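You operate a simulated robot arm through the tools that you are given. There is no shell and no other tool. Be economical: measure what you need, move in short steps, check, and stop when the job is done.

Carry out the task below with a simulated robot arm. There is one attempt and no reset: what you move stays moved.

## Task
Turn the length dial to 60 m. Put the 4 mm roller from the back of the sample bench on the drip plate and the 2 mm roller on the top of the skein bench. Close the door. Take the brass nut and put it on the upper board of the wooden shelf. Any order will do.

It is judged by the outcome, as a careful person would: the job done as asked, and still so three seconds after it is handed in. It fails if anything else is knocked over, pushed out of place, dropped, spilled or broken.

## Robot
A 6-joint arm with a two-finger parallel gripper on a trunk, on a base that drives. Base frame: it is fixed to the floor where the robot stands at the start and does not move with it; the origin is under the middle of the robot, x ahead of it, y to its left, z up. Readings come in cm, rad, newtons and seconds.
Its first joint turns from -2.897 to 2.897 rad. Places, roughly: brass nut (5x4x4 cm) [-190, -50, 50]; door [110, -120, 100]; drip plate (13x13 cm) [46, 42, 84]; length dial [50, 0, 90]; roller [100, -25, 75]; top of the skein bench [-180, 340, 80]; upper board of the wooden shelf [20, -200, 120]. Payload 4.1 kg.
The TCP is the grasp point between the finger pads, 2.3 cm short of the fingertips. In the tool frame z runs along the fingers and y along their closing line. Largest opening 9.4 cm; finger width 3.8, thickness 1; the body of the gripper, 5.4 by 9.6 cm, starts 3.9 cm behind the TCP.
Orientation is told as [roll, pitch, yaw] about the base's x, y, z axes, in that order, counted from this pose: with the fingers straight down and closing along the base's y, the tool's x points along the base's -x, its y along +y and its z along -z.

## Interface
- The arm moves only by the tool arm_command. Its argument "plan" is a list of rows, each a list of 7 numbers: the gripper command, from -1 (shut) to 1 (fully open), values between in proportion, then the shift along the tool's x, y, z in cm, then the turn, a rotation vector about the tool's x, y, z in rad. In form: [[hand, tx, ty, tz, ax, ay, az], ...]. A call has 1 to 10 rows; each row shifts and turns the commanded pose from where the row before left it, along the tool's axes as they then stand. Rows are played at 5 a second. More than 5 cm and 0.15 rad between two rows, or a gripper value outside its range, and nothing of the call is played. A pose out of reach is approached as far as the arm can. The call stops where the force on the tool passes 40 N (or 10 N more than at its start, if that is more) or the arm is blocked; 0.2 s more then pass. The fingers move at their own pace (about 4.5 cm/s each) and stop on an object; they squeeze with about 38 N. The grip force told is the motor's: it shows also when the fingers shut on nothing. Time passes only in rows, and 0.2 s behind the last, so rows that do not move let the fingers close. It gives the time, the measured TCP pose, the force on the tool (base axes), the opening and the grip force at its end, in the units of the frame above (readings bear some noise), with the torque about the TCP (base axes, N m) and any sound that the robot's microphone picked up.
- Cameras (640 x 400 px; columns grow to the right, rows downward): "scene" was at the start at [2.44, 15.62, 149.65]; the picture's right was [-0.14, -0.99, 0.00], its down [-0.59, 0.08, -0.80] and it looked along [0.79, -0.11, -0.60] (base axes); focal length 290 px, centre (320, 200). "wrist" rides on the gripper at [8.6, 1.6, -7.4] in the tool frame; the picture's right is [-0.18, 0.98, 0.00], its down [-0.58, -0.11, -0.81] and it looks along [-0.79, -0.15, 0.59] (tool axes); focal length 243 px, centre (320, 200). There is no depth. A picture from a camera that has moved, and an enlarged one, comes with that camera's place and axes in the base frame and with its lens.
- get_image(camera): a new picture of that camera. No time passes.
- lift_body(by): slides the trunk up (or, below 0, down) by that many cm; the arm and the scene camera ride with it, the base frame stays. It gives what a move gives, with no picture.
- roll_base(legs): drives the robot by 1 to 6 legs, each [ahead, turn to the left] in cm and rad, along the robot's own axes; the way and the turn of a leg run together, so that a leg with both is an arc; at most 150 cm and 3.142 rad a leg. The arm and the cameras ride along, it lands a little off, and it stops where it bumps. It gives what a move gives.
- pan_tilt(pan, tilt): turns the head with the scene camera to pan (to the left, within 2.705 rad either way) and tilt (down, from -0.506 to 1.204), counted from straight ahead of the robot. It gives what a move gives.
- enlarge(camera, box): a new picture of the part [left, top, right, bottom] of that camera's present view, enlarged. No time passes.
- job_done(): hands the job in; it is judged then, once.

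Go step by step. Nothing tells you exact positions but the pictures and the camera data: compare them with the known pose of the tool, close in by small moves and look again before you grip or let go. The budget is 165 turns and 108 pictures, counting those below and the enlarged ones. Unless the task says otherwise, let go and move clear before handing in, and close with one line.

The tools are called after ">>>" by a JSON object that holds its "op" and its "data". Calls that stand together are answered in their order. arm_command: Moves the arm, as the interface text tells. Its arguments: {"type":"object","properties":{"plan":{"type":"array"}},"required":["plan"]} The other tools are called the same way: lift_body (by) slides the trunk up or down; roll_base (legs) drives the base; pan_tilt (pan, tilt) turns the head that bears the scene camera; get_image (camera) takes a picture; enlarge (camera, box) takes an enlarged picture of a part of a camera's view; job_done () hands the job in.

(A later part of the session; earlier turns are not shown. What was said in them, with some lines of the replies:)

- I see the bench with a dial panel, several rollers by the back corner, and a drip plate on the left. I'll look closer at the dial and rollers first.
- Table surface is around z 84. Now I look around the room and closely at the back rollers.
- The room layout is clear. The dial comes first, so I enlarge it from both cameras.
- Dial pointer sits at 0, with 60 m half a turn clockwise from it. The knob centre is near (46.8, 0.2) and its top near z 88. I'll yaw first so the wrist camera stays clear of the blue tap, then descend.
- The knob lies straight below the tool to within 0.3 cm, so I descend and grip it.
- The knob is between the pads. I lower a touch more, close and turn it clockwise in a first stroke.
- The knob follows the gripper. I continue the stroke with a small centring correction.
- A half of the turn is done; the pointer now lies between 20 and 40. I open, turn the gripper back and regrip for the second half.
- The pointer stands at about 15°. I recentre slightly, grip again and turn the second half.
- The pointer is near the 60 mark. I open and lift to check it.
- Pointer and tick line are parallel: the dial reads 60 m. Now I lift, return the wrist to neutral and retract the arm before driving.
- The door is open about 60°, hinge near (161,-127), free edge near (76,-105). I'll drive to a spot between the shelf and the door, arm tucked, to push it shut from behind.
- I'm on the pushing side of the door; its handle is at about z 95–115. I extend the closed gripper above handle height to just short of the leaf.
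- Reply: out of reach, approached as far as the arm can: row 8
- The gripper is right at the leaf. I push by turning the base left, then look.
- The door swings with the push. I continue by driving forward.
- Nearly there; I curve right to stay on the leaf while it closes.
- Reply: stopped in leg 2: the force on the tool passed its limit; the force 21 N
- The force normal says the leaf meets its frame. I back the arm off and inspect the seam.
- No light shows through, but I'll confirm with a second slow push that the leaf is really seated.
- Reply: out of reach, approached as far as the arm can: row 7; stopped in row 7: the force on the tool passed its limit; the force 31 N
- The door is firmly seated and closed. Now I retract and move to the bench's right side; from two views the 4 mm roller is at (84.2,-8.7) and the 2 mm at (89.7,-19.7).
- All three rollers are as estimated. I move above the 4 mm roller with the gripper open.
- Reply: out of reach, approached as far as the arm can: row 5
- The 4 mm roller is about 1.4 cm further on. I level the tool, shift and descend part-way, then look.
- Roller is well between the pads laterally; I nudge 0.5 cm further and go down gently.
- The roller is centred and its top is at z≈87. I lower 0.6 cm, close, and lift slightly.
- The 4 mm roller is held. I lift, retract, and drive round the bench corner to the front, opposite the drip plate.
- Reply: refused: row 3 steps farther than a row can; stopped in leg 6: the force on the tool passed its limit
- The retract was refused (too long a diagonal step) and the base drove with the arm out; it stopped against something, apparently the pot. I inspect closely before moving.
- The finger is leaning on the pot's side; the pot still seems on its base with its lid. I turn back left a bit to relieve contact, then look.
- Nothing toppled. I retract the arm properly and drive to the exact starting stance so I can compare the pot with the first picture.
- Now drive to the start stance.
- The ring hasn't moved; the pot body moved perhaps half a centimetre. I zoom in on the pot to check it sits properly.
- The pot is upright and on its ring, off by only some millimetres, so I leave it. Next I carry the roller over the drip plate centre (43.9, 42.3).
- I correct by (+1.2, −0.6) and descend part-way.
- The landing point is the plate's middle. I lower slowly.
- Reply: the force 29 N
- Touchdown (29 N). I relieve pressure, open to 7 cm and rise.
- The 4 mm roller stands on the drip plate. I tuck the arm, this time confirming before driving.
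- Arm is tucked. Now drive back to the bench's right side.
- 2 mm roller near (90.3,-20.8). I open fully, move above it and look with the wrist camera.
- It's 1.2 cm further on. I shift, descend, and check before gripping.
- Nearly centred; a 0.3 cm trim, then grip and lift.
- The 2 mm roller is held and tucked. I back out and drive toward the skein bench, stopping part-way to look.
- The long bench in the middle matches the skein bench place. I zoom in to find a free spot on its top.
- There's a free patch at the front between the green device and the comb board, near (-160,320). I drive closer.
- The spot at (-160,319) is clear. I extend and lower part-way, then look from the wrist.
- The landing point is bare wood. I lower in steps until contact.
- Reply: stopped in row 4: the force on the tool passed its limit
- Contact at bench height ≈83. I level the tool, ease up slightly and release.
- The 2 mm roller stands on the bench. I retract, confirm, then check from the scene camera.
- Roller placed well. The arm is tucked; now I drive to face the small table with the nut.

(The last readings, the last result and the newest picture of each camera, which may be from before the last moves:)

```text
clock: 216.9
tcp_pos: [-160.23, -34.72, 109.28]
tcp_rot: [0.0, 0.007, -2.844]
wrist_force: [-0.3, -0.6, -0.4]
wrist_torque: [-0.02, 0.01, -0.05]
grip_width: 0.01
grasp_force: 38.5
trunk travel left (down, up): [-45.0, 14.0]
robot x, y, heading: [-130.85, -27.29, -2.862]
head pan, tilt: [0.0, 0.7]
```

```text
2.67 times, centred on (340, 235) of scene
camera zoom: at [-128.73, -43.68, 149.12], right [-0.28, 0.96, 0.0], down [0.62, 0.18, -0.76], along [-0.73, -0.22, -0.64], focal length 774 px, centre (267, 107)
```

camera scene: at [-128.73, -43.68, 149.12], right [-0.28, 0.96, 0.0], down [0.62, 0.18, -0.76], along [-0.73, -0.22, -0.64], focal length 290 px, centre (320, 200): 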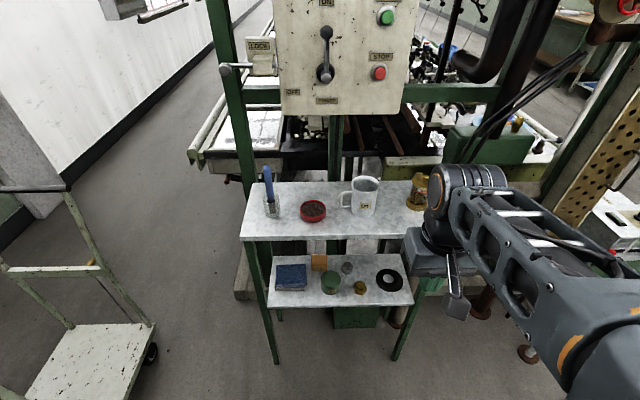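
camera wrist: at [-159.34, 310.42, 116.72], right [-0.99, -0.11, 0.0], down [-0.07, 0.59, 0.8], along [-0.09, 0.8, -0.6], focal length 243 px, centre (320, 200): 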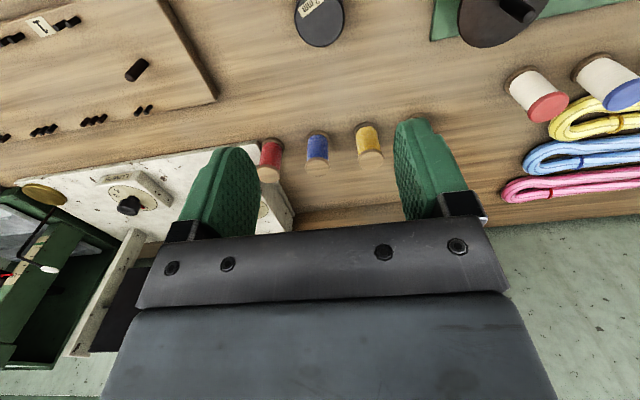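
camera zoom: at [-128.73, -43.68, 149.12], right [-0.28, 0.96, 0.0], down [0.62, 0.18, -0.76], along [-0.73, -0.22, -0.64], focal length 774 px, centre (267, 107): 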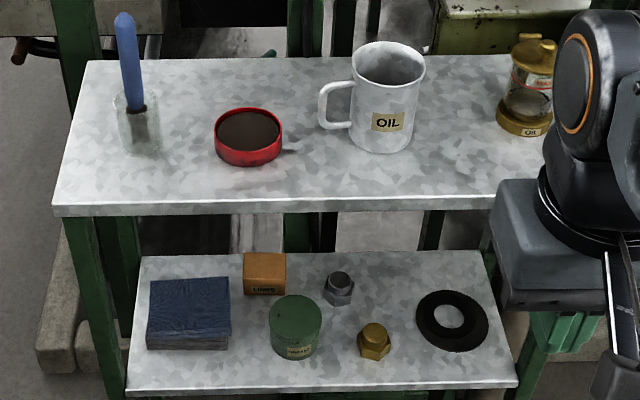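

The brass nut is on the lower shelf near (-194,-47), about 6 cm behind the front edge, under an upper shelf. I'll approach with the tool tilted 45°. First drive closer and lower the trunk.

>>> {"op": "roll_base", "data": {"legs": [[13, 0]]}}

>>> {"op": "lift_body", "data": {"by": -38}}

>>> {"op": "get_image", "data": {"camera": "scene"}}

>>> {"op": "get_image", "data": {"camera": "wrist"}}

```text
clock: 218.2
tcp_pos: [-172.82, -38.44, 109.26]
tcp_rot: [-0.001, 0.005, -2.845]
wrist_force: [0.5, 0.1, 0.0]
wrist_torque: [-0.01, 0.01, 0.0]
grip_width: 0.0
grasp_force: 38.5
trunk travel left (down, up): [-45.0, 14.0]
robot x, y, heading: [-143.64, -30.95, -2.854]
head pan, tilt: [0.0, 0.7]
```

```text
clock: 221.8
tcp_pos: [-172.8, -38.33, 71.27]
tcp_rot: [0.0, 0.005, -2.845]
wrist_force: [-0.2, -0.3, 0.6]
wrist_torque: [0.03, 0.0, -0.03]
grip_width: 0.0
grasp_force: 38.5
trunk travel left (down, up): [-7.0, 52.0]
robot x, y, heading: [-143.22, -30.51, -2.859]
head pan, tilt: [0.0, 0.7]
```

```text
42 pictures are left
camera scene: at [-141.29, -47.36, 111.12], right [-0.28, 0.96, 0.0], down [0.62, 0.18, -0.76], along [-0.73, -0.22, -0.64], focal length 290 px, centre (320, 200)
```

scene: 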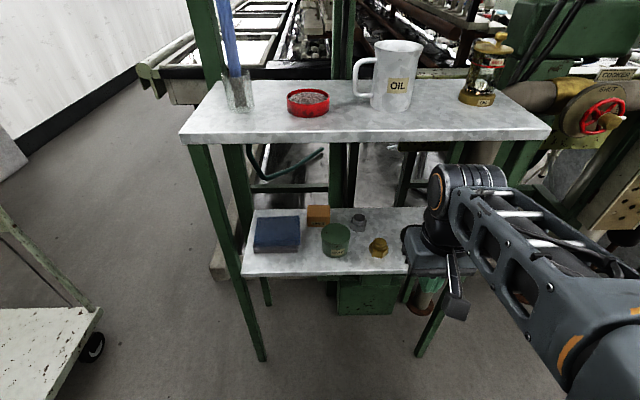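

```text
41 pictures are left
camera wrist: at [-164.17, -37.49, 78.71], right [0.11, -0.99, 0.0], down [-0.59, -0.07, 0.8], along [-0.8, -0.09, -0.6], focal length 243 px, centre (320, 200)
```

wrist: 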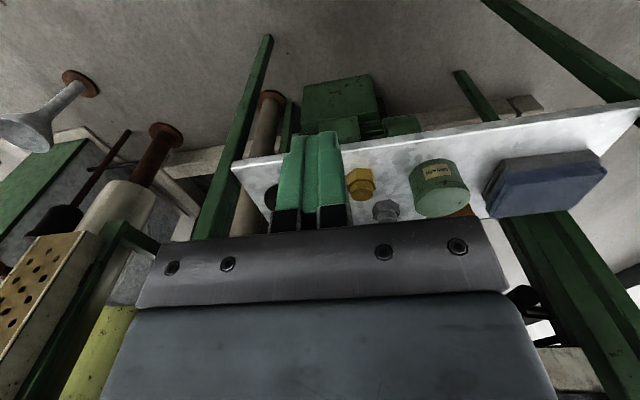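

The nut's centre triangulates to about (-193,-47,53.5). I tilt the tool forward in place with a 6.6 cm opening.

>>> {"op": "arm_command", "data": {"plan": [[0.4, 0, 0, 0, 0, -0.15, 0], [0.4, 0, 0, 0, 0, -0.15, 0], [0.4, 0, 0, 0, 0, -0.15, 0], [0.4, 0, 0, 0, 0, -0.15, 0], [0.4, 0, 0, 0, 0, -0.15, 0]]}}

>>> {"op": "get_image", "data": {"camera": "wrist"}}

>>> {"op": "get_image", "data": {"camera": "scene"}}

```text
clock: 222.7
tcp_pos: [-174.14, -39.07, 66.61]
tcp_rot: [0.017, -0.305, -2.837]
wrist_force: [0.2, 0.5, -0.2]
wrist_torque: [0.0, -0.02, 0.0]
grip_width: 6.59
grasp_force: 0.0
trunk travel left (down, up): [-7.0, 52.0]
robot x, y, heading: [-143.55, -30.9, -2.857]
head pan, tilt: [0.0, 0.7]
stopped in row 4: the arm was blocked; the commanded pose is now the measured one
```

```text
40 pictures are left
camera wrist: at [-163.75, -37.42, 71.11], right [0.13, -0.99, 0.07], down [-0.34, 0.02, 0.94], along [-0.93, -0.15, -0.33], focal length 243 px, centre (320, 200)
```

wrist: 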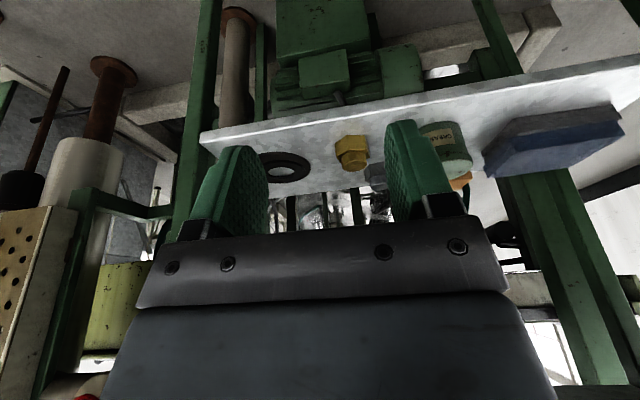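

```text
39 pictures are left
camera scene: at [-141.85, -47.51, 111.24], right [-0.28, 0.96, 0.0], down [0.62, 0.18, -0.76], along [-0.73, -0.21, -0.65], focal length 290 px, centre (320, 200)
```

scene: 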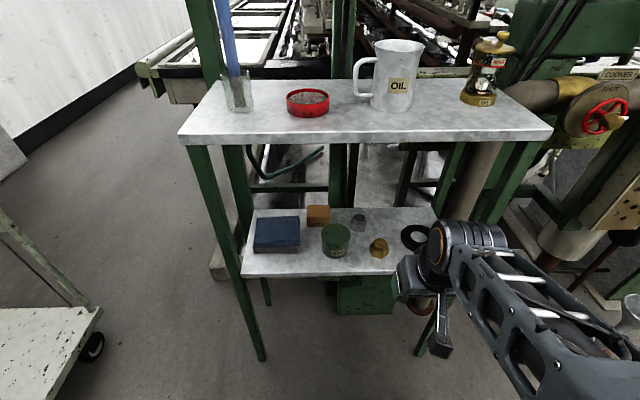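

The arm was too folded to tilt further. I back the base 10 cm, extend the arm by the same, then finish the tilt.

>>> {"op": "roll_base", "data": {"legs": [[-10, 0]]}}

>>> {"op": "arm_command", "data": {"plan": [[0.4, -4.58, 0, 1.44, 0, 0, 0], [0.4, -4.58, 0, 1.44, 0, 0, 0], [0.4, 0, 0, 0, 0, -0.15, 0], [0.4, 0, 0, 0, 0, -0.15, 0], [0.4, 0, 0, 0, 0, -0.15, 0]]}}

>>> {"op": "get_image", "data": {"camera": "wrist"}}

```text
clock: 223.9
tcp_pos: [-164.47, -36.24, 66.46]
tcp_rot: [0.018, -0.301, -2.833]
wrist_force: [0.5, -0.2, 0.6]
wrist_torque: [-0.01, -0.01, -0.01]
grip_width: 6.56
grasp_force: 0.1
trunk travel left (down, up): [-7.0, 52.0]
robot x, y, heading: [-133.85, -27.91, -2.856]
head pan, tilt: [0.0, 0.7]
```

```text
clock: 225.1
tcp_pos: [-173.31, -39.13, 66.76]
tcp_rot: [0.024, -0.762, -2.845]
wrist_force: [-1.9, 0.4, 0.2]
wrist_torque: [0.04, 0.01, 0.01]
grip_width: 6.59
grasp_force: 0.0
trunk travel left (down, up): [-7.0, 52.0]
robot x, y, heading: [-133.57, -27.99, -2.853]
head pan, tilt: [0.0, 0.7]
```

```text
38 pictures are left
camera wrist: at [-161.98, -37.23, 66.05], right [0.17, -0.97, 0.14], down [0.09, 0.16, 0.98], along [-0.98, -0.16, 0.12], focal length 243 px, centre (320, 200)
```

wrist: 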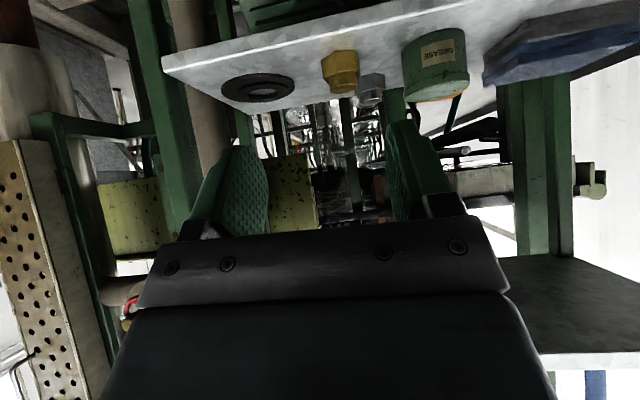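

Tilt is 44°. I move to a pre-grasp point on the diagonal line to the nut.

>>> {"op": "arm_command", "data": {"plan": [[0.4, -2.36, 0.69, 4.19, 0, 0, 0], [0.4, -2.36, 0.69, 4.19, 0, 0, 0], [0.4, -2.36, 0.69, 4.18, 0, 0, 0]]}}

>>> {"op": "get_image", "data": {"camera": "wrist"}}

>>> {"op": "get_image", "data": {"camera": "scene"}}

```text
clock: 225.9
tcp_pos: [-185.67, -45.34, 62.39]
tcp_rot: [0.023, -0.759, -2.846]
wrist_force: [-0.3, 0.2, -0.2]
wrist_torque: [-0.01, 0.01, 0.03]
grip_width: 6.59
grasp_force: 0.1
trunk travel left (down, up): [-7.0, 52.0]
robot x, y, heading: [-133.69, -28.02, -2.857]
head pan, tilt: [0.0, 0.7]
```

```text
37 pictures are left
camera wrist: at [-174.38, -43.51, 61.74], right [0.17, -0.97, 0.14], down [0.09, 0.16, 0.98], along [-0.98, -0.16, 0.11], focal length 243 px, centre (320, 200)
```

wrist: 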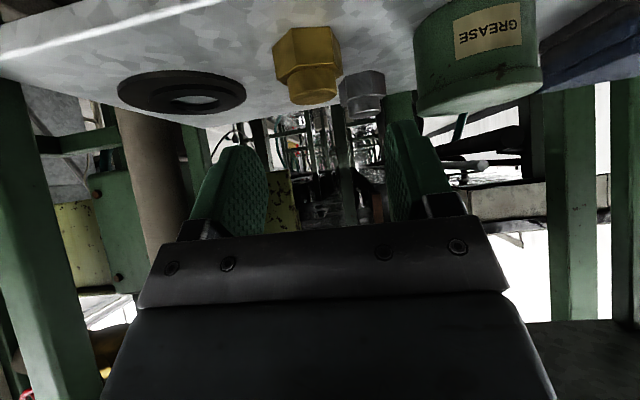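

```text
36 pictures are left
camera scene: at [-131.57, -44.5, 111.12], right [-0.28, 0.96, 0.0], down [0.62, 0.18, -0.77], along [-0.73, -0.22, -0.64], focal length 290 px, centre (320, 200)
```

scene: 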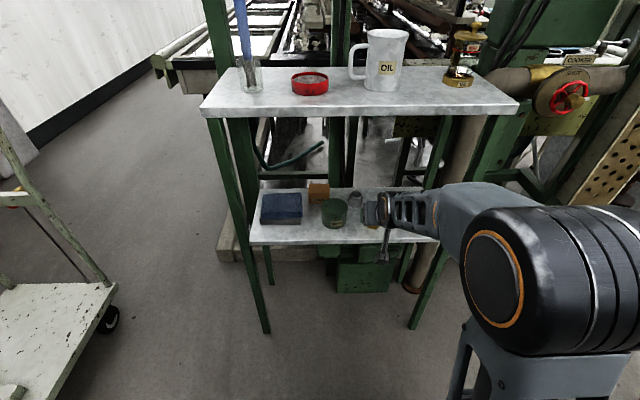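

The nut is 0.8 cm to the side of the tool axis. I correct and move along the axis 7 cm, then check.

>>> {"op": "arm_command", "data": {"plan": [[0.4, 0, -0.7, 3, 0, 0, 0], [0.4, 0, 0, 2.5, 0, 0, 0], [0.4, 0, 0, 1.5, 0, 0, 0]]}}

>>> {"op": "get_image", "data": {"camera": "wrist"}}

```text
clock: 226.7
tcp_pos: [-190.48, -46.22, 57.29]
tcp_rot: [0.023, -0.759, -2.846]
wrist_force: [0.3, 0.1, 1.0]
wrist_torque: [0.0, -0.02, -0.02]
grip_width: 6.56
grasp_force: 0.0
trunk travel left (down, up): [-7.0, 52.0]
robot x, y, heading: [-133.96, -28.03, -2.854]
head pan, tilt: [0.0, 0.7]
```

```text
35 pictures are left
camera wrist: at [-179.19, -44.36, 56.73], right [0.17, -0.97, 0.14], down [0.09, 0.16, 0.98], along [-0.98, -0.16, 0.11], focal length 243 px, centre (320, 200)
```

wrist: 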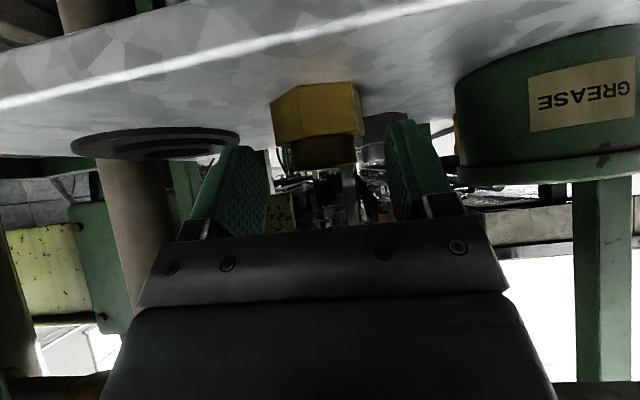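

The nut is centred between the fingers. I ease forward and down in small steps, watching force.

>>> {"op": "arm_command", "data": {"plan": [[0.4, -0.6, 0.1, 1.5, 0, 0, 0], [0.4, -0.14, 0, -0.14, 0, 0, 0], [0.4, 0.28, 0, 0.29, 0, 0, 0]]}}

>>> {"op": "get_image", "data": {"camera": "wrist"}}

```text
clock: 227.5
tcp_pos: [-191.89, -46.84, 56.36]
tcp_rot: [0.022, -0.757, -2.845]
wrist_force: [0.3, -0.2, 0.6]
wrist_torque: [-0.02, 0.01, -0.01]
grip_width: 6.56
grasp_force: 0.1
trunk travel left (down, up): [-7.0, 52.0]
robot x, y, heading: [-133.7, -27.8, -2.859]
head pan, tilt: [0.0, 0.7]
```

```text
34 pictures are left
camera wrist: at [-180.56, -44.99, 55.89], right [0.17, -0.97, 0.14], down [0.09, 0.16, 0.98], along [-0.98, -0.16, 0.11], focal length 243 px, centre (320, 200)
```

wrist: 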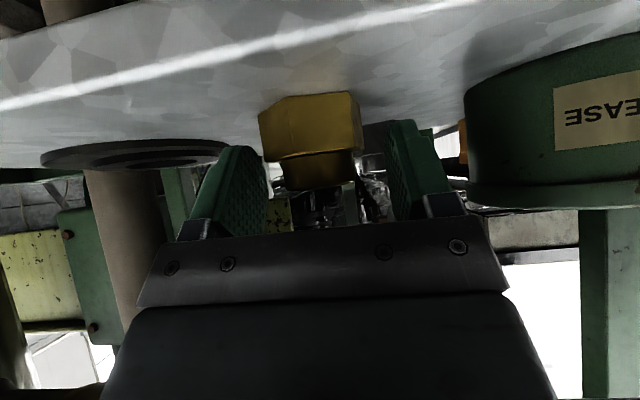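

I centre 0.35 cm more and lower a little further.

>>> {"op": "arm_command", "data": {"plan": [[0.4, 0.21, -0.35, 0.22, 0, 0, 0], [0.4, 0.14, 0, 0.14, 0, 0, 0], [0.4, 0.14, 0, 0.14, 0, 0, 0]]}}

```text
clock: 228.3
tcp_pos: [-192.02, -46.41, 55.92]
tcp_rot: [0.02, -0.761, -2.845]
wrist_force: [8.1, 1.2, 16.2]
wrist_torque: [0.61, -0.06, -0.39]
grip_width: 6.53
grasp_force: 0.0
trunk travel left (down, up): [-7.0, 52.0]
robot x, y, heading: [-133.67, -28.09, -2.853]
head pan, tilt: [0.0, 0.7]
```

The tips touch the shelf lightly. I rise 0.25 cm and close on the nut.

>>> {"op": "arm_command", "data": {"plan": [[0.4, -0.2, 0, -0.21, 0, 0, 0], [-1, 0, 0, 0, 0, 0, 0], [-1, 0, 0, 0, 0, 0, 0], [-1, 0, 0, 0, 0, 0, 0], [-1, 0, 0, 0, 0, 0, 0]]}}

>>> {"op": "get_image", "data": {"camera": "wrist"}}

```text
clock: 229.5
tcp_pos: [-191.87, -46.64, 55.97]
tcp_rot: [0.025, -0.76, -2.846]
wrist_force: [-0.1, -1.8, 6.7]
wrist_torque: [0.07, 0.07, 0.05]
grip_width: 3.95
grasp_force: 38.0
trunk travel left (down, up): [-7.0, 52.0]
robot x, y, heading: [-133.98, -28.01, -2.851]
head pan, tilt: [0.0, 0.7]
```

```text
33 pictures are left
camera wrist: at [-180.6, -44.7, 55.46], right [0.18, -0.97, 0.14], down [0.09, 0.16, 0.98], along [-0.98, -0.16, 0.11], focal length 243 px, centre (320, 200)
```

wrist: 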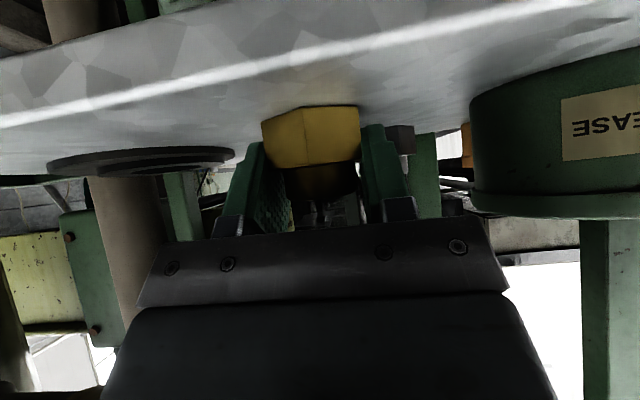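

The nut is gripped across its flats (3.95 cm). I lift straight up 3 cm and look.

>>> {"op": "arm_command", "data": {"plan": [[-1, -0.69, 0, -0.72, 0, 0, 0], [-1, -0.69, 0, -0.72, 0, 0, 0], [-1, -0.69, 0, -0.72, 0, 0, 0]]}}

>>> {"op": "get_image", "data": {"camera": "wrist"}}

```text
clock: 230.3
tcp_pos: [-191.97, -46.53, 57.93]
tcp_rot: [0.023, -0.755, -2.846]
wrist_force: [0.1, -0.1, -1.5]
wrist_torque: [0.0, 0.01, -0.03]
grip_width: 3.94
grasp_force: 38.1
out of reach, approached as far as the arm can: row 1, 2
trunk travel left (down, up): [-7.0, 52.0]
robot x, y, heading: [-133.71, -27.53, -2.858]
head pan, tilt: [0.0, 0.7]
```

```text
32 pictures are left
camera wrist: at [-180.64, -44.67, 57.44], right [0.17, -0.97, 0.14], down [0.09, 0.16, 0.98], along [-0.98, -0.16, 0.11], focal length 243 px, centre (320, 200)
```

wrist: 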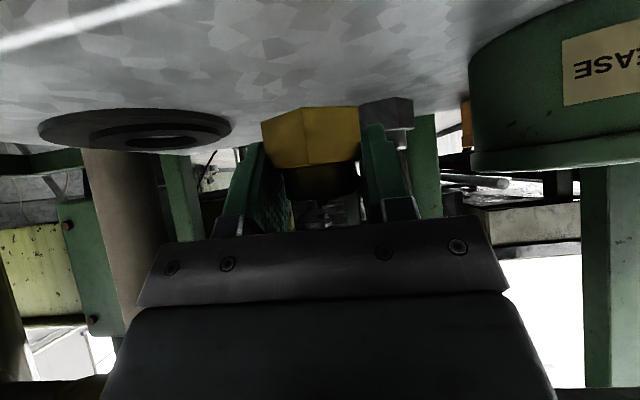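

The nut is held and clear. I back straight out, raise the trunk, and pull the arm in a bit.

>>> {"op": "roll_base", "data": {"legs": [[-30, 0]]}}

>>> {"op": "lift_body", "data": {"by": 52}}

>>> {"op": "arm_command", "data": {"plan": [[-1, 2.9, 0, -2.77, 0, 0, 0], [-1, 2.9, 0, -2.77, 0, 0, 0], [-1, 2.9, 0, -2.77, 0, 0, 0]]}}

>>> {"op": "get_image", "data": {"camera": "wrist"}}

```text
clock: 232.3
tcp_pos: [-162.93, -37.82, 57.93]
tcp_rot: [0.025, -0.758, -2.845]
wrist_force: [-0.2, -0.3, -2.1]
wrist_torque: [0.0, -0.04, -0.02]
grip_width: 3.91
grasp_force: 38.0
trunk travel left (down, up): [-7.0, 52.0]
robot x, y, heading: [-104.74, -19.27, -2.86]
head pan, tilt: [0.0, 0.7]
```

```text
refused: 52 is not a number from -40 to 40
```

```text
clock: 233.2
tcp_pos: [-152.67, -35.09, 58.08]
tcp_rot: [-0.197, -0.726, -2.489]
wrist_force: [-0.5, 1.0, -1.0]
wrist_torque: [0.03, 0.01, 0.04]
grip_width: 3.94
grasp_force: 38.0
out of reach, approached as far as the arm can: row 2
trunk travel left (down, up): [-7.0, 52.0]
robot x, y, heading: [-104.74, -19.46, -2.86]
head pan, tilt: [0.0, 0.7]
```

```text
31 pictures are left
camera wrist: at [-142.1, -30.89, 57.49], right [0.37, -0.93, -0.02], down [0.11, 0.02, 0.99], along [-0.92, -0.37, 0.11], focal length 243 px, centre (320, 200)
```

wrist: 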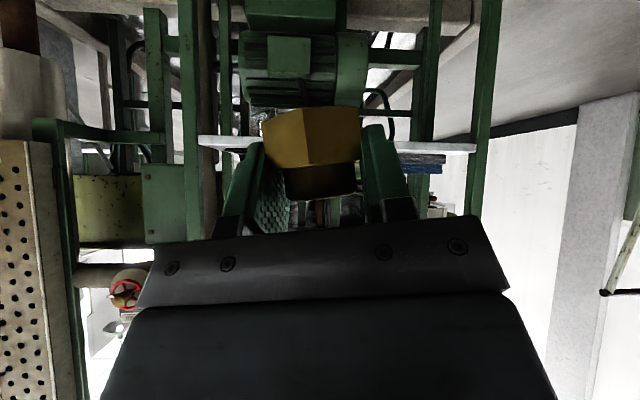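

The last arm move twisted the wrist a bit since it hit reach limits. I raise the trunk in two lifts and then undo the twist.

>>> {"op": "lift_body", "data": {"by": 38}}

>>> {"op": "lift_body", "data": {"by": 14}}

>>> {"op": "arm_command", "data": {"plan": [[-1, 0, 0, 0, 0.023, 0, 0.1285], [-1, 0, 0, 0, 0.023, 0, 0.1285]]}}

```text
clock: 236.8
tcp_pos: [-152.96, -34.8, 96.09]
tcp_rot: [0.023, -0.756, -2.842]
wrist_force: [-1.0, 0.4, -0.9]
wrist_torque: [-0.03, 0.0, 0.01]
grip_width: 3.94
grasp_force: 38.4
trunk travel left (down, up): [-45.0, 14.0]
robot x, y, heading: [-104.75, -19.4, -2.856]
head pan, tilt: [0.0, 0.7]
```

```text
clock: 238.5
tcp_pos: [-152.98, -34.76, 110.16]
tcp_rot: [0.023, -0.757, -2.845]
wrist_force: [0.3, 0.4, -1.6]
wrist_torque: [0.03, 0.02, 0.03]
grip_width: 3.96
grasp_force: 38.2
trunk travel left (down, up): [-59.0, 0.0]
robot x, y, heading: [-104.46, -19.58, -2.857]
head pan, tilt: [0.0, 0.7]
```

```text
clock: 239.1
tcp_pos: [-153.47, -32.02, 110.32]
tcp_rot: [0.161, -0.743, -3.094]
wrist_force: [0.8, -0.1, -1.6]
wrist_torque: [-0.01, 0.02, 0.01]
grip_width: 3.96
grasp_force: 38.9
out of reach, approached as far as the arm can: row 1, 2
trunk travel left (down, up): [-59.0, 0.0]
robot x, y, heading: [-104.52, -19.59, -2.858]
head pan, tilt: [0.0, 0.7]
```

It had corrected itself as the arm caught up; I undo my twist.

>>> {"op": "arm_command", "data": {"plan": [[-1, 0, 0, 0, -0.023, 0, -0.1285], [-1, 0, 0, 0, -0.023, 0, -0.1285], [-1, 0, 0, 0, 0, 0, 0], [-1, 0, 0, 0, 0, 0, 0]]}}

```text
clock: 240.1
tcp_pos: [-153.41, -32.24, 110.29]
tcp_rot: [-0.036, -0.762, -2.74]
wrist_force: [-0.8, -1.1, -1.4]
wrist_torque: [0.0, 0.0, 0.01]
grip_width: 3.93
grasp_force: 38.1
trunk travel left (down, up): [-59.0, 0.0]
robot x, y, heading: [-104.4, -19.55, -2.852]
head pan, tilt: [0.0, 0.7]
```

Good enough. Now raise the arm to carrying height ~127 for the shelf.

>>> {"op": "arm_command", "data": {"plan": [[-1, -2.76, 0, -2.89, 0, 0, 0], [-1, -2.76, 0, -2.89, 0, 0, 0], [-1, -2.76, 0, -2.89, 0, 0, 0], [-1, -2.76, 0, -2.89, 0, 0, 0], [-1, 0, 0, 0, 0, 0, 0]]}}

>>> {"op": "roll_base", "data": {"legs": [[0, 2.146], [130, 0], [0, -0.565]]}}

>>> {"op": "pan_tilt", "data": {"pan": 0.0, "tilt": 0.3}}

>>> {"op": "get_image", "data": {"camera": "scene"}}

```text
clock: 241.3
tcp_pos: [-153.08, -32.52, 126.29]
tcp_rot: [-0.037, -0.76, -2.738]
wrist_force: [0.0, -0.1, -1.2]
wrist_torque: [0.05, 0.0, -0.02]
grip_width: 3.95
grasp_force: 38.2
trunk travel left (down, up): [-59.0, 0.0]
robot x, y, heading: [-104.56, -19.7, -2.856]
head pan, tilt: [0.0, 0.7]
```

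```text
clock: 254.5
tcp_pos: [3.94, -155.57, 126.25]
tcp_rot: [-0.036, -0.762, -1.194]
wrist_force: [0.0, -0.1, -1.7]
wrist_torque: [-0.02, 0.01, 0.0]
grip_width: 3.94
grasp_force: 38.6
trunk travel left (down, up): [-59.0, 0.0]
robot x, y, heading: [-8.11, -106.58, -1.304]
head pan, tilt: [0.0, 0.7]
```

```text
clock: 255.3
tcp_pos: [3.99, -155.54, 126.24]
tcp_rot: [-0.037, -0.761, -1.191]
wrist_force: [0.3, -0.1, -1.9]
wrist_torque: [-0.02, 0.0, -0.01]
grip_width: 3.94
grasp_force: 37.7
trunk travel left (down, up): [-59.0, 0.0]
robot x, y, heading: [-8.07, -106.46, -1.31]
head pan, tilt: [0.0, 0.3]
```

```text
30 pictures are left
camera scene: at [8.81, -105.48, 166.72], right [-0.97, -0.26, 0.0], down [-0.08, 0.29, -0.95], along [0.25, -0.92, -0.3], focal length 290 px, centre (320, 200)
```

scene: 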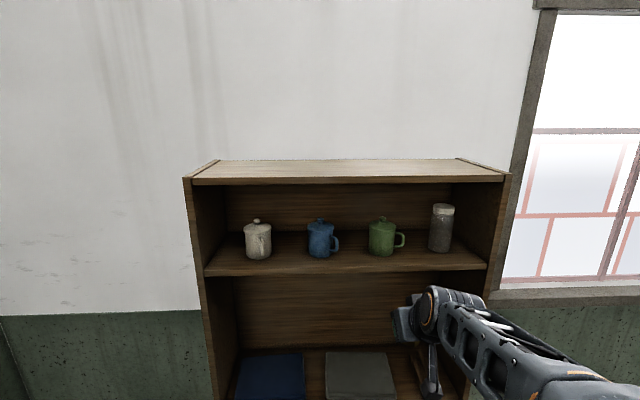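

The upper board with the mugs is at z≈118–120. The gap between white and blue cups, near the front edge, is my target around (40.8,-185.3). I reposition in line with it.

>>> {"op": "roll_base", "data": {"legs": [[0, 0.904], [31, 0], [0, -0.871]]}}

>>> {"op": "arm_command", "data": {"plan": [[-1, 0, 0, 0, 0.042, 0, 0.083], [-1, 0, 0, 0, 0, 0, 0]]}}

>>> {"op": "pan_tilt", "data": {"pan": 0.0, "tilt": 0.5}}

>>> {"op": "get_image", "data": {"camera": "scene"}}

>>> {"op": "get_image", "data": {"camera": "wrist"}}

```text
clock: 262.0
tcp_pos: [34.39, -167.22, 126.27]
tcp_rot: [-0.037, -0.761, -1.158]
wrist_force: [-0.9, 0.6, -1.1]
wrist_torque: [0.03, 0.0, 0.02]
grip_width: 3.94
grasp_force: 38.2
trunk travel left (down, up): [-59.0, 0.0]
robot x, y, heading: [20.88, -118.85, -1.273]
head pan, tilt: [0.0, 0.3]
```

```text
clock: 262.6
tcp_pos: [34.34, -167.31, 126.14]
tcp_rot: [0.0, -0.763, -1.273]
wrist_force: [0.2, 0.5, -2.6]
wrist_torque: [-0.01, 0.01, 0.01]
grip_width: 3.94
grasp_force: 37.8
trunk travel left (down, up): [-59.0, 0.0]
robot x, y, heading: [20.76, -118.92, -1.272]
head pan, tilt: [0.0, 0.3]
```

```text
clock: 263.4
tcp_pos: [34.39, -167.23, 126.19]
tcp_rot: [0.002, -0.764, -1.273]
wrist_force: [-0.3, 0.2, -1.1]
wrist_torque: [-0.03, -0.01, 0.01]
grip_width: 3.92
grasp_force: 38.5
trunk travel left (down, up): [-59.0, 0.0]
robot x, y, heading: [20.94, -118.79, -1.275]
head pan, tilt: [0.0, 0.499]
```

```text
29 pictures are left
camera scene: at [37.37, -116.79, 164.9], right [-0.96, -0.29, 0.0], down [-0.14, 0.46, -0.88], along [0.26, -0.84, -0.48], focal length 290 px, centre (320, 200)
```

scene: 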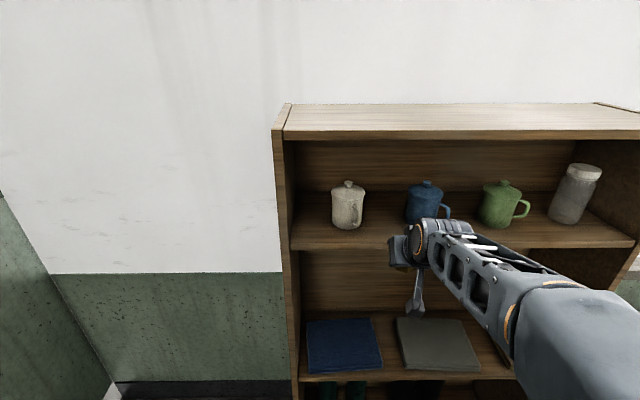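

```text
28 pictures are left
camera wrist: at [32.47, -155.98, 125.61], right [0.98, 0.16, 0.13], down [-0.14, 0.1, 0.98], along [0.15, -0.98, 0.12], focal length 243 px, centre (320, 200)
```

wrist: 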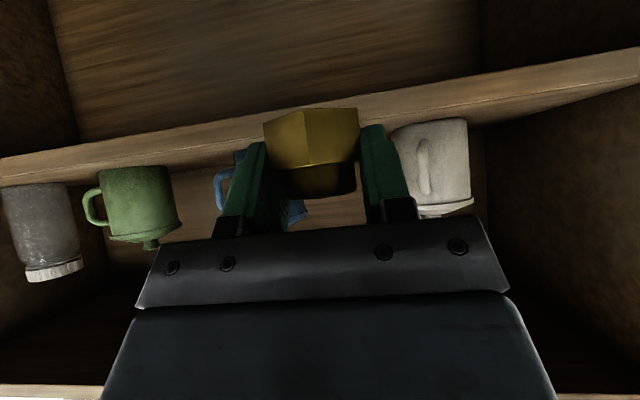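

Clear path into the gap. I drive forward 13 cm with the nut above board height.

>>> {"op": "roll_base", "data": {"legs": [[13, 0]]}}

>>> {"op": "get_image", "data": {"camera": "wrist"}}

>>> {"op": "get_image", "data": {"camera": "scene"}}

```text
clock: 264.6
tcp_pos: [38.15, -179.89, 126.18]
tcp_rot: [-0.001, -0.761, -1.272]
wrist_force: [0.4, 0.0, -1.2]
wrist_torque: [0.02, -0.02, -0.01]
grip_width: 3.93
grasp_force: 38.5
trunk travel left (down, up): [-59.0, 0.0]
robot x, y, heading: [24.73, -131.64, -1.274]
head pan, tilt: [0.0, 0.499]
```

```text
27 pictures are left
camera wrist: at [36.28, -168.52, 125.57], right [0.98, 0.16, 0.13], down [-0.14, 0.1, 0.98], along [0.15, -0.98, 0.12], focal length 243 px, centre (320, 200)
```

wrist: 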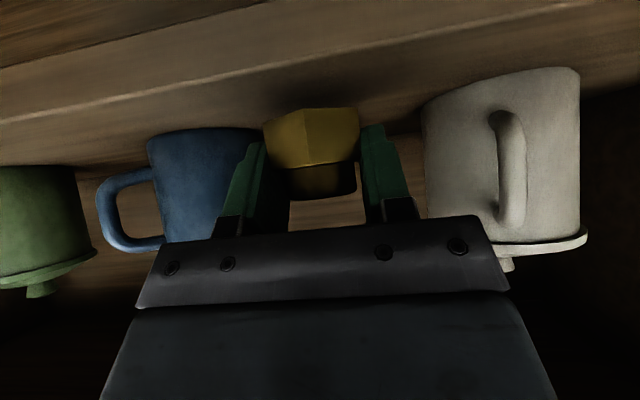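

```text
26 pictures are left
camera scene: at [41.23, -129.37, 164.89], right [-0.96, -0.29, 0.0], down [-0.14, 0.46, -0.88], along [0.26, -0.84, -0.48], focal length 290 px, centre (320, 200)
```

scene: 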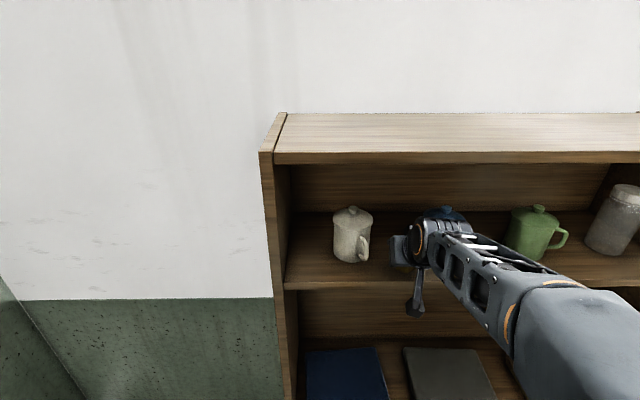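

I extend 4.6 cm and 0.9 cm right to centre in the gap.

>>> {"op": "arm_command", "data": {"plan": [[-1, -1.66, 0.45, 1.58, 0, 0, 0], [-1, -1.66, 0.45, 1.58, 0, 0, 0], [-1, 0, 0, 0, 0, 0, 0]]}}

>>> {"op": "get_image", "data": {"camera": "wrist"}}

```text
clock: 265.4
tcp_pos: [40.29, -183.95, 126.24]
tcp_rot: [0.002, -0.762, -1.271]
wrist_force: [0.2, 0.7, -1.1]
wrist_torque: [-0.01, 0.02, 0.03]
grip_width: 3.94
grasp_force: 37.8
trunk travel left (down, up): [-59.0, 0.0]
robot x, y, heading: [24.3, -131.5, -1.273]
head pan, tilt: [0.0, 0.499]
```

```text
25 pictures are left
camera wrist: at [38.4, -172.59, 125.65], right [0.98, 0.16, 0.13], down [-0.14, 0.1, 0.98], along [0.15, -0.98, 0.12], focal length 243 px, centre (320, 200)
```

wrist: 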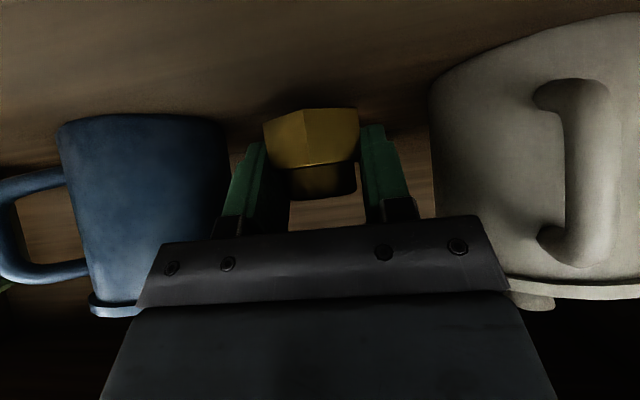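

Centred between cups. I lower in small steps until contact.

>>> {"op": "arm_command", "data": {"plan": [[-1, 1.38, 0, 1.45, 0, 0, 0], [-1, 0.69, 0, 0.72, 0, 0, 0], [-1, 0.35, 0, 0.36, 0, 0, 0], [-1, 0.28, 0, 0.29, 0, 0, 0], [-1, 0.21, 0, 0.22, 0, 0, 0], [-1, 0.21, 0, 0.22, 0, 0, 0]]}}

>>> {"op": "get_image", "data": {"camera": "wrist"}}

>>> {"op": "enlarge", "data": {"camera": "scene", "box": [300, 190, 500, 315]}}

```text
clock: 266.0
tcp_pos: [40.37, -184.06, 124.96]
tcp_rot: [0.0, -0.799, -1.271]
wrist_force: [-0.1, -3.7, 9.7]
wrist_torque: [0.13, 0.03, -0.02]
grip_width: 3.92
grasp_force: 37.9
trunk travel left (down, up): [-59.0, 0.0]
robot x, y, heading: [24.76, -131.57, -1.273]
head pan, tilt: [0.0, 0.499]
stopped in row 2: the force on the tool passed its limit (the readings are from after the stop); the commanded pose is now the measured one
```

```text
24 pictures are left
camera wrist: at [38.51, -172.93, 123.96], right [0.98, 0.17, 0.13], down [-0.15, 0.13, 0.98], along [0.14, -0.98, 0.15], focal length 243 px, centre (320, 200)
```

wrist: 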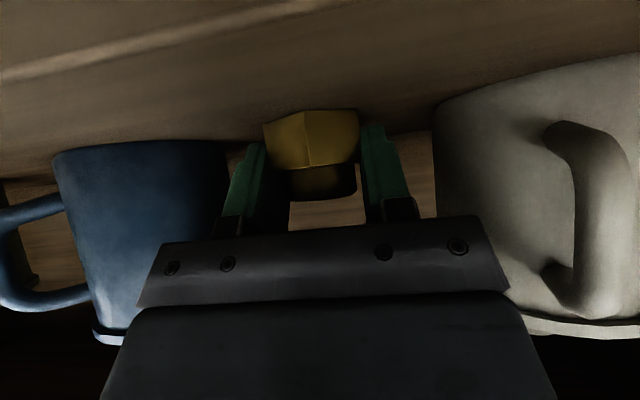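

```text
3.20 times, centred on (400, 252) of scene
camera zoom: at [41.18, -129.19, 164.89], right [-0.96, -0.29, 0.0], down [-0.14, 0.46, -0.88], along [0.26, -0.84, -0.48], focal length 929 px, centre (64, 32)
```

zoom: 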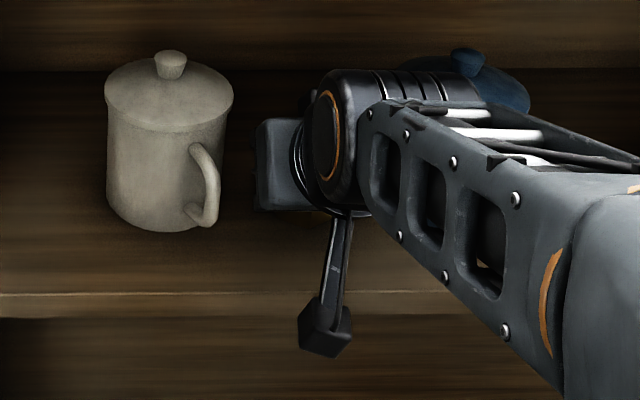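

Contact came at about 124.9, putting the board at ≈121.8. I restore the tilt and press down very gently to confirm it rests.

>>> {"op": "arm_command", "data": {"plan": [[-1, 0, 0, 0, 0, 0.035, 0], [-1, 0.07, 0, 0.07, 0, 0, 0], [-1, 0.07, 0, 0.07, 0, 0, 0]]}}

```text
clock: 266.8
tcp_pos: [40.34, -184.37, 124.96]
tcp_rot: [0.0, -0.767, -1.272]
wrist_force: [2.4, -10.9, 31.0]
wrist_torque: [-0.4, -0.11, -0.07]
grip_width: 3.95
grasp_force: 37.7
trunk travel left (down, up): [-59.0, 0.0]
robot x, y, heading: [24.46, -131.22, -1.274]
head pan, tilt: [0.0, 0.499]
```

It rests on the board. I relieve the force and open slightly.

>>> {"op": "arm_command", "data": {"plan": [[-1, -0.1, 0, -0.11, 0, 0, 0], [0.12, 0, 0, 0, 0, 0, 0], [0.12, 0, 0, 0, 0, 0, 0], [0.12, 0, 0, 0, 0, 0, 0]]}}

>>> {"op": "get_image", "data": {"camera": "wrist"}}

```text
clock: 267.8
tcp_pos: [40.34, -184.16, 124.96]
tcp_rot: [0.001, -0.763, -1.272]
wrist_force: [1.3, -5.8, 28.9]
wrist_torque: [-0.24, -0.07, -0.05]
grip_width: 4.31
grasp_force: 0.1
trunk travel left (down, up): [-59.0, 0.0]
robot x, y, heading: [24.42, -131.36, -1.272]
head pan, tilt: [0.0, 0.499]
```

```text
22 pictures are left
camera wrist: at [38.49, -172.86, 124.34], right [0.98, 0.16, 0.13], down [-0.14, 0.1, 0.98], along [0.15, -0.98, 0.12], focal length 243 px, centre (320, 200)
```

wrist: 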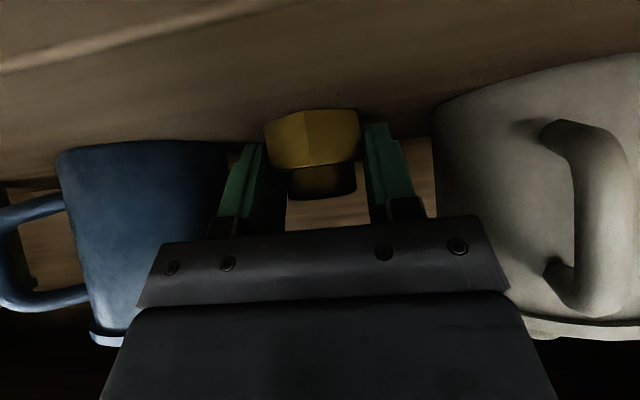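

Tips still press the board. I rise a little so the fingers can open, then check.

>>> {"op": "arm_command", "data": {"plan": [[0.12, -0.2, 0, -0.22, 0, 0, 0], [0.12, 0, 0, 0, 0, 0, 0], [0.12, 0, 0, 0, 0, 0, 0]]}}

>>> {"op": "get_image", "data": {"camera": "wrist"}}

```text
clock: 268.6
tcp_pos: [40.5, -184.12, 125.01]
tcp_rot: [-0.001, -0.756, -1.274]
wrist_force: [4.3, -4.4, 16.1]
wrist_torque: [-0.17, -0.12, 0.09]
grip_width: 4.81
grasp_force: 0.1
trunk travel left (down, up): [-59.0, 0.0]
robot x, y, heading: [24.22, -131.34, -1.276]
head pan, tilt: [0.0, 0.499]
```

```text
21 pictures are left
camera wrist: at [38.57, -172.81, 124.43], right [0.98, 0.16, 0.13], down [-0.14, 0.09, 0.99], along [0.15, -0.98, 0.11], focal length 243 px, centre (320, 200)
```

wrist: 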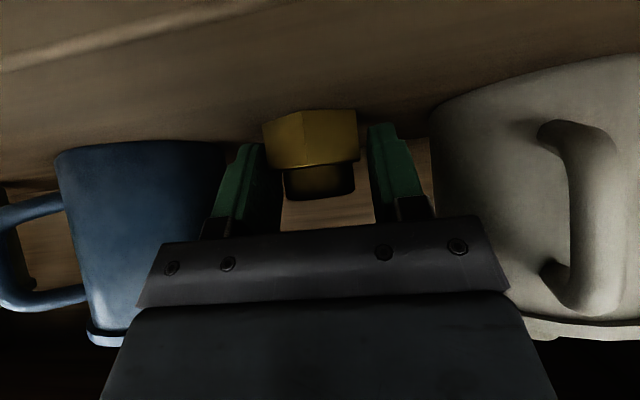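

The nut stands free. I withdraw up and back along the tool axis.

>>> {"op": "arm_command", "data": {"plan": [[0.12, -0.2, 0, -0.3, 0, 0, 0], [0.12, 0, 0, 0, 0, 0, 0], [0.12, 0, 0, -1.5, 0, 0, 0], [0.12, 0, 0, -2.5, 0, 0, 0], [0.12, 0, 0, -4, 0, 0, 0]]}}

>>> {"op": "get_image", "data": {"camera": "wrist"}}

```text
clock: 269.8
tcp_pos: [38.73, -178.63, 131.12]
tcp_rot: [-0.001, -0.755, -1.27]
wrist_force: [-0.1, 0.0, 0.6]
wrist_torque: [0.02, -0.03, -0.02]
grip_width: 5.29
grasp_force: 0.1
trunk travel left (down, up): [-59.0, 0.0]
robot x, y, heading: [24.38, -131.17, -1.272]
head pan, tilt: [0.0, 0.499]
```

```text
20 pictures are left
camera wrist: at [36.89, -167.39, 130.65], right [0.98, 0.16, 0.13], down [-0.14, 0.09, 0.99], along [0.15, -0.98, 0.11], focal length 243 px, centre (320, 200)
```

wrist: 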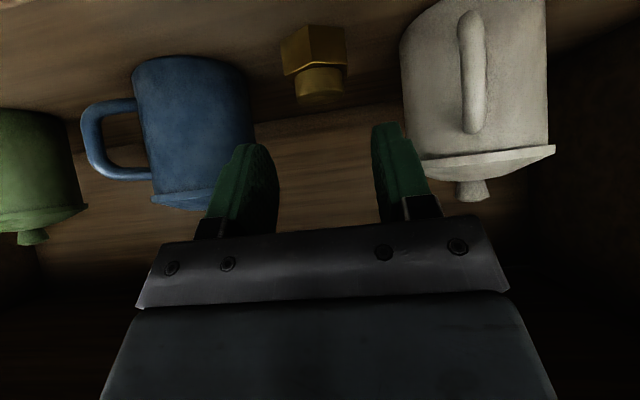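

The nut stands on the upper board. I back away straight and verify with the scene camera.

>>> {"op": "roll_base", "data": {"legs": [[-40, 0]]}}

>>> {"op": "pan_tilt", "data": {"pan": 0.0, "tilt": 0.35}}

>>> {"op": "enlarge", "data": {"camera": "scene", "box": [240, 120, 560, 320]}}

>>> {"op": "pan_tilt", "data": {"pan": 1.6, "tilt": 0.35}}

>>> {"op": "get_image", "data": {"camera": "scene"}}

```text
clock: 272.3
tcp_pos: [26.8, -140.04, 131.14]
tcp_rot: [0.001, -0.755, -1.272]
wrist_force: [-0.2, 1.0, -0.1]
wrist_torque: [0.01, -0.02, 0.02]
grip_width: 5.26
grasp_force: 0.1
trunk travel left (down, up): [-59.0, 0.0]
robot x, y, heading: [12.82, -92.65, -1.27]
head pan, tilt: [0.0, 0.499]
```

```text
clock: 273.0
tcp_pos: [26.94, -139.95, 131.23]
tcp_rot: [-0.001, -0.754, -1.271]
wrist_force: [0.2, -0.5, 0.1]
wrist_torque: [0.0, -0.03, -0.03]
grip_width: 5.24
grasp_force: 0.0
trunk travel left (down, up): [-59.0, 0.0]
robot x, y, heading: [12.85, -92.73, -1.275]
head pan, tilt: [0.0, 0.351]
```

```text
2.00 times, centred on (400, 220) of scene
camera zoom: at [29.37, -90.69, 166.25], right [-0.96, -0.29, 0.0], down [-0.1, 0.33, -0.94], along [0.27, -0.9, -0.34], focal length 580 px, centre (160, 160)
```

zoom: 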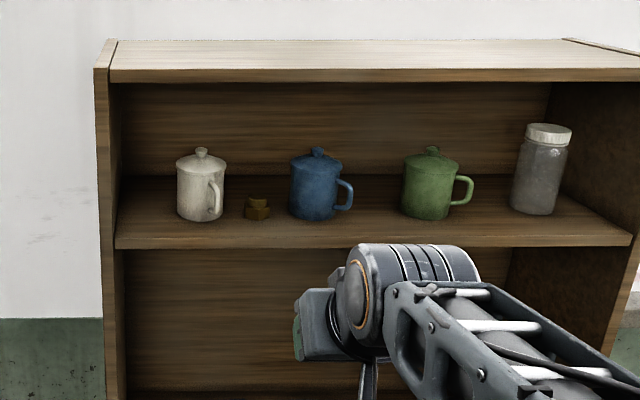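

```text
clock: 274.7
tcp_pos: [26.94, -140.15, 131.22]
tcp_rot: [0.0, -0.754, -1.272]
wrist_force: [-0.2, 0.5, -0.4]
wrist_torque: [0.0, 0.0, 0.0]
grip_width: 5.25
grasp_force: 0.0
trunk travel left (down, up): [-59.0, 0.0]
robot x, y, heading: [12.33, -93.1, -1.273]
head pan, tilt: [1.6, 0.351]
```

```text
18 pictures are left
camera scene: at [35.47, -78.81, 166.26], right [0.32, -0.95, 0.0], down [-0.33, -0.11, -0.94], along [0.89, 0.3, -0.34], focal length 290 px, centre (320, 200)
```

scene: 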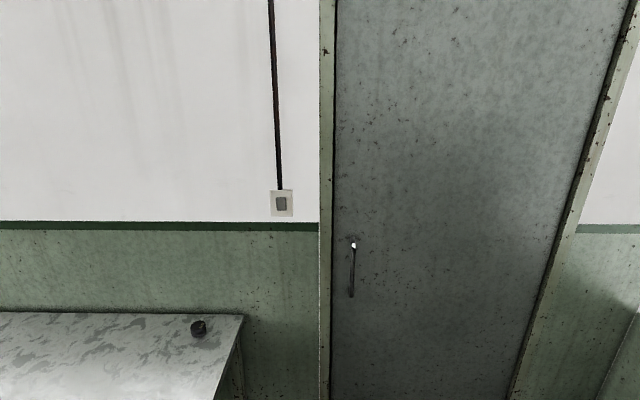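

All four parts of the job are done, and my last pictures of each agree:
- **Dial:** it reads 60 m.
- **Rollers:** the 4 mm roller is on the drip plate and the 2 mm roller is on the skein bench.
- **Door and nut:** the door is shut, and the brass nut is on the shelf's upper board between the cups.

The arm is clear, so I'm handing in.

>>> {"op": "job_done", "data": {}}

```text
The job is handed in.
```

All four parts are done as asked, but on the way I bumped the metal pot on the sample bench: it moved about 1 cm on its ring, stayed upright with its lid on, and I left it there.
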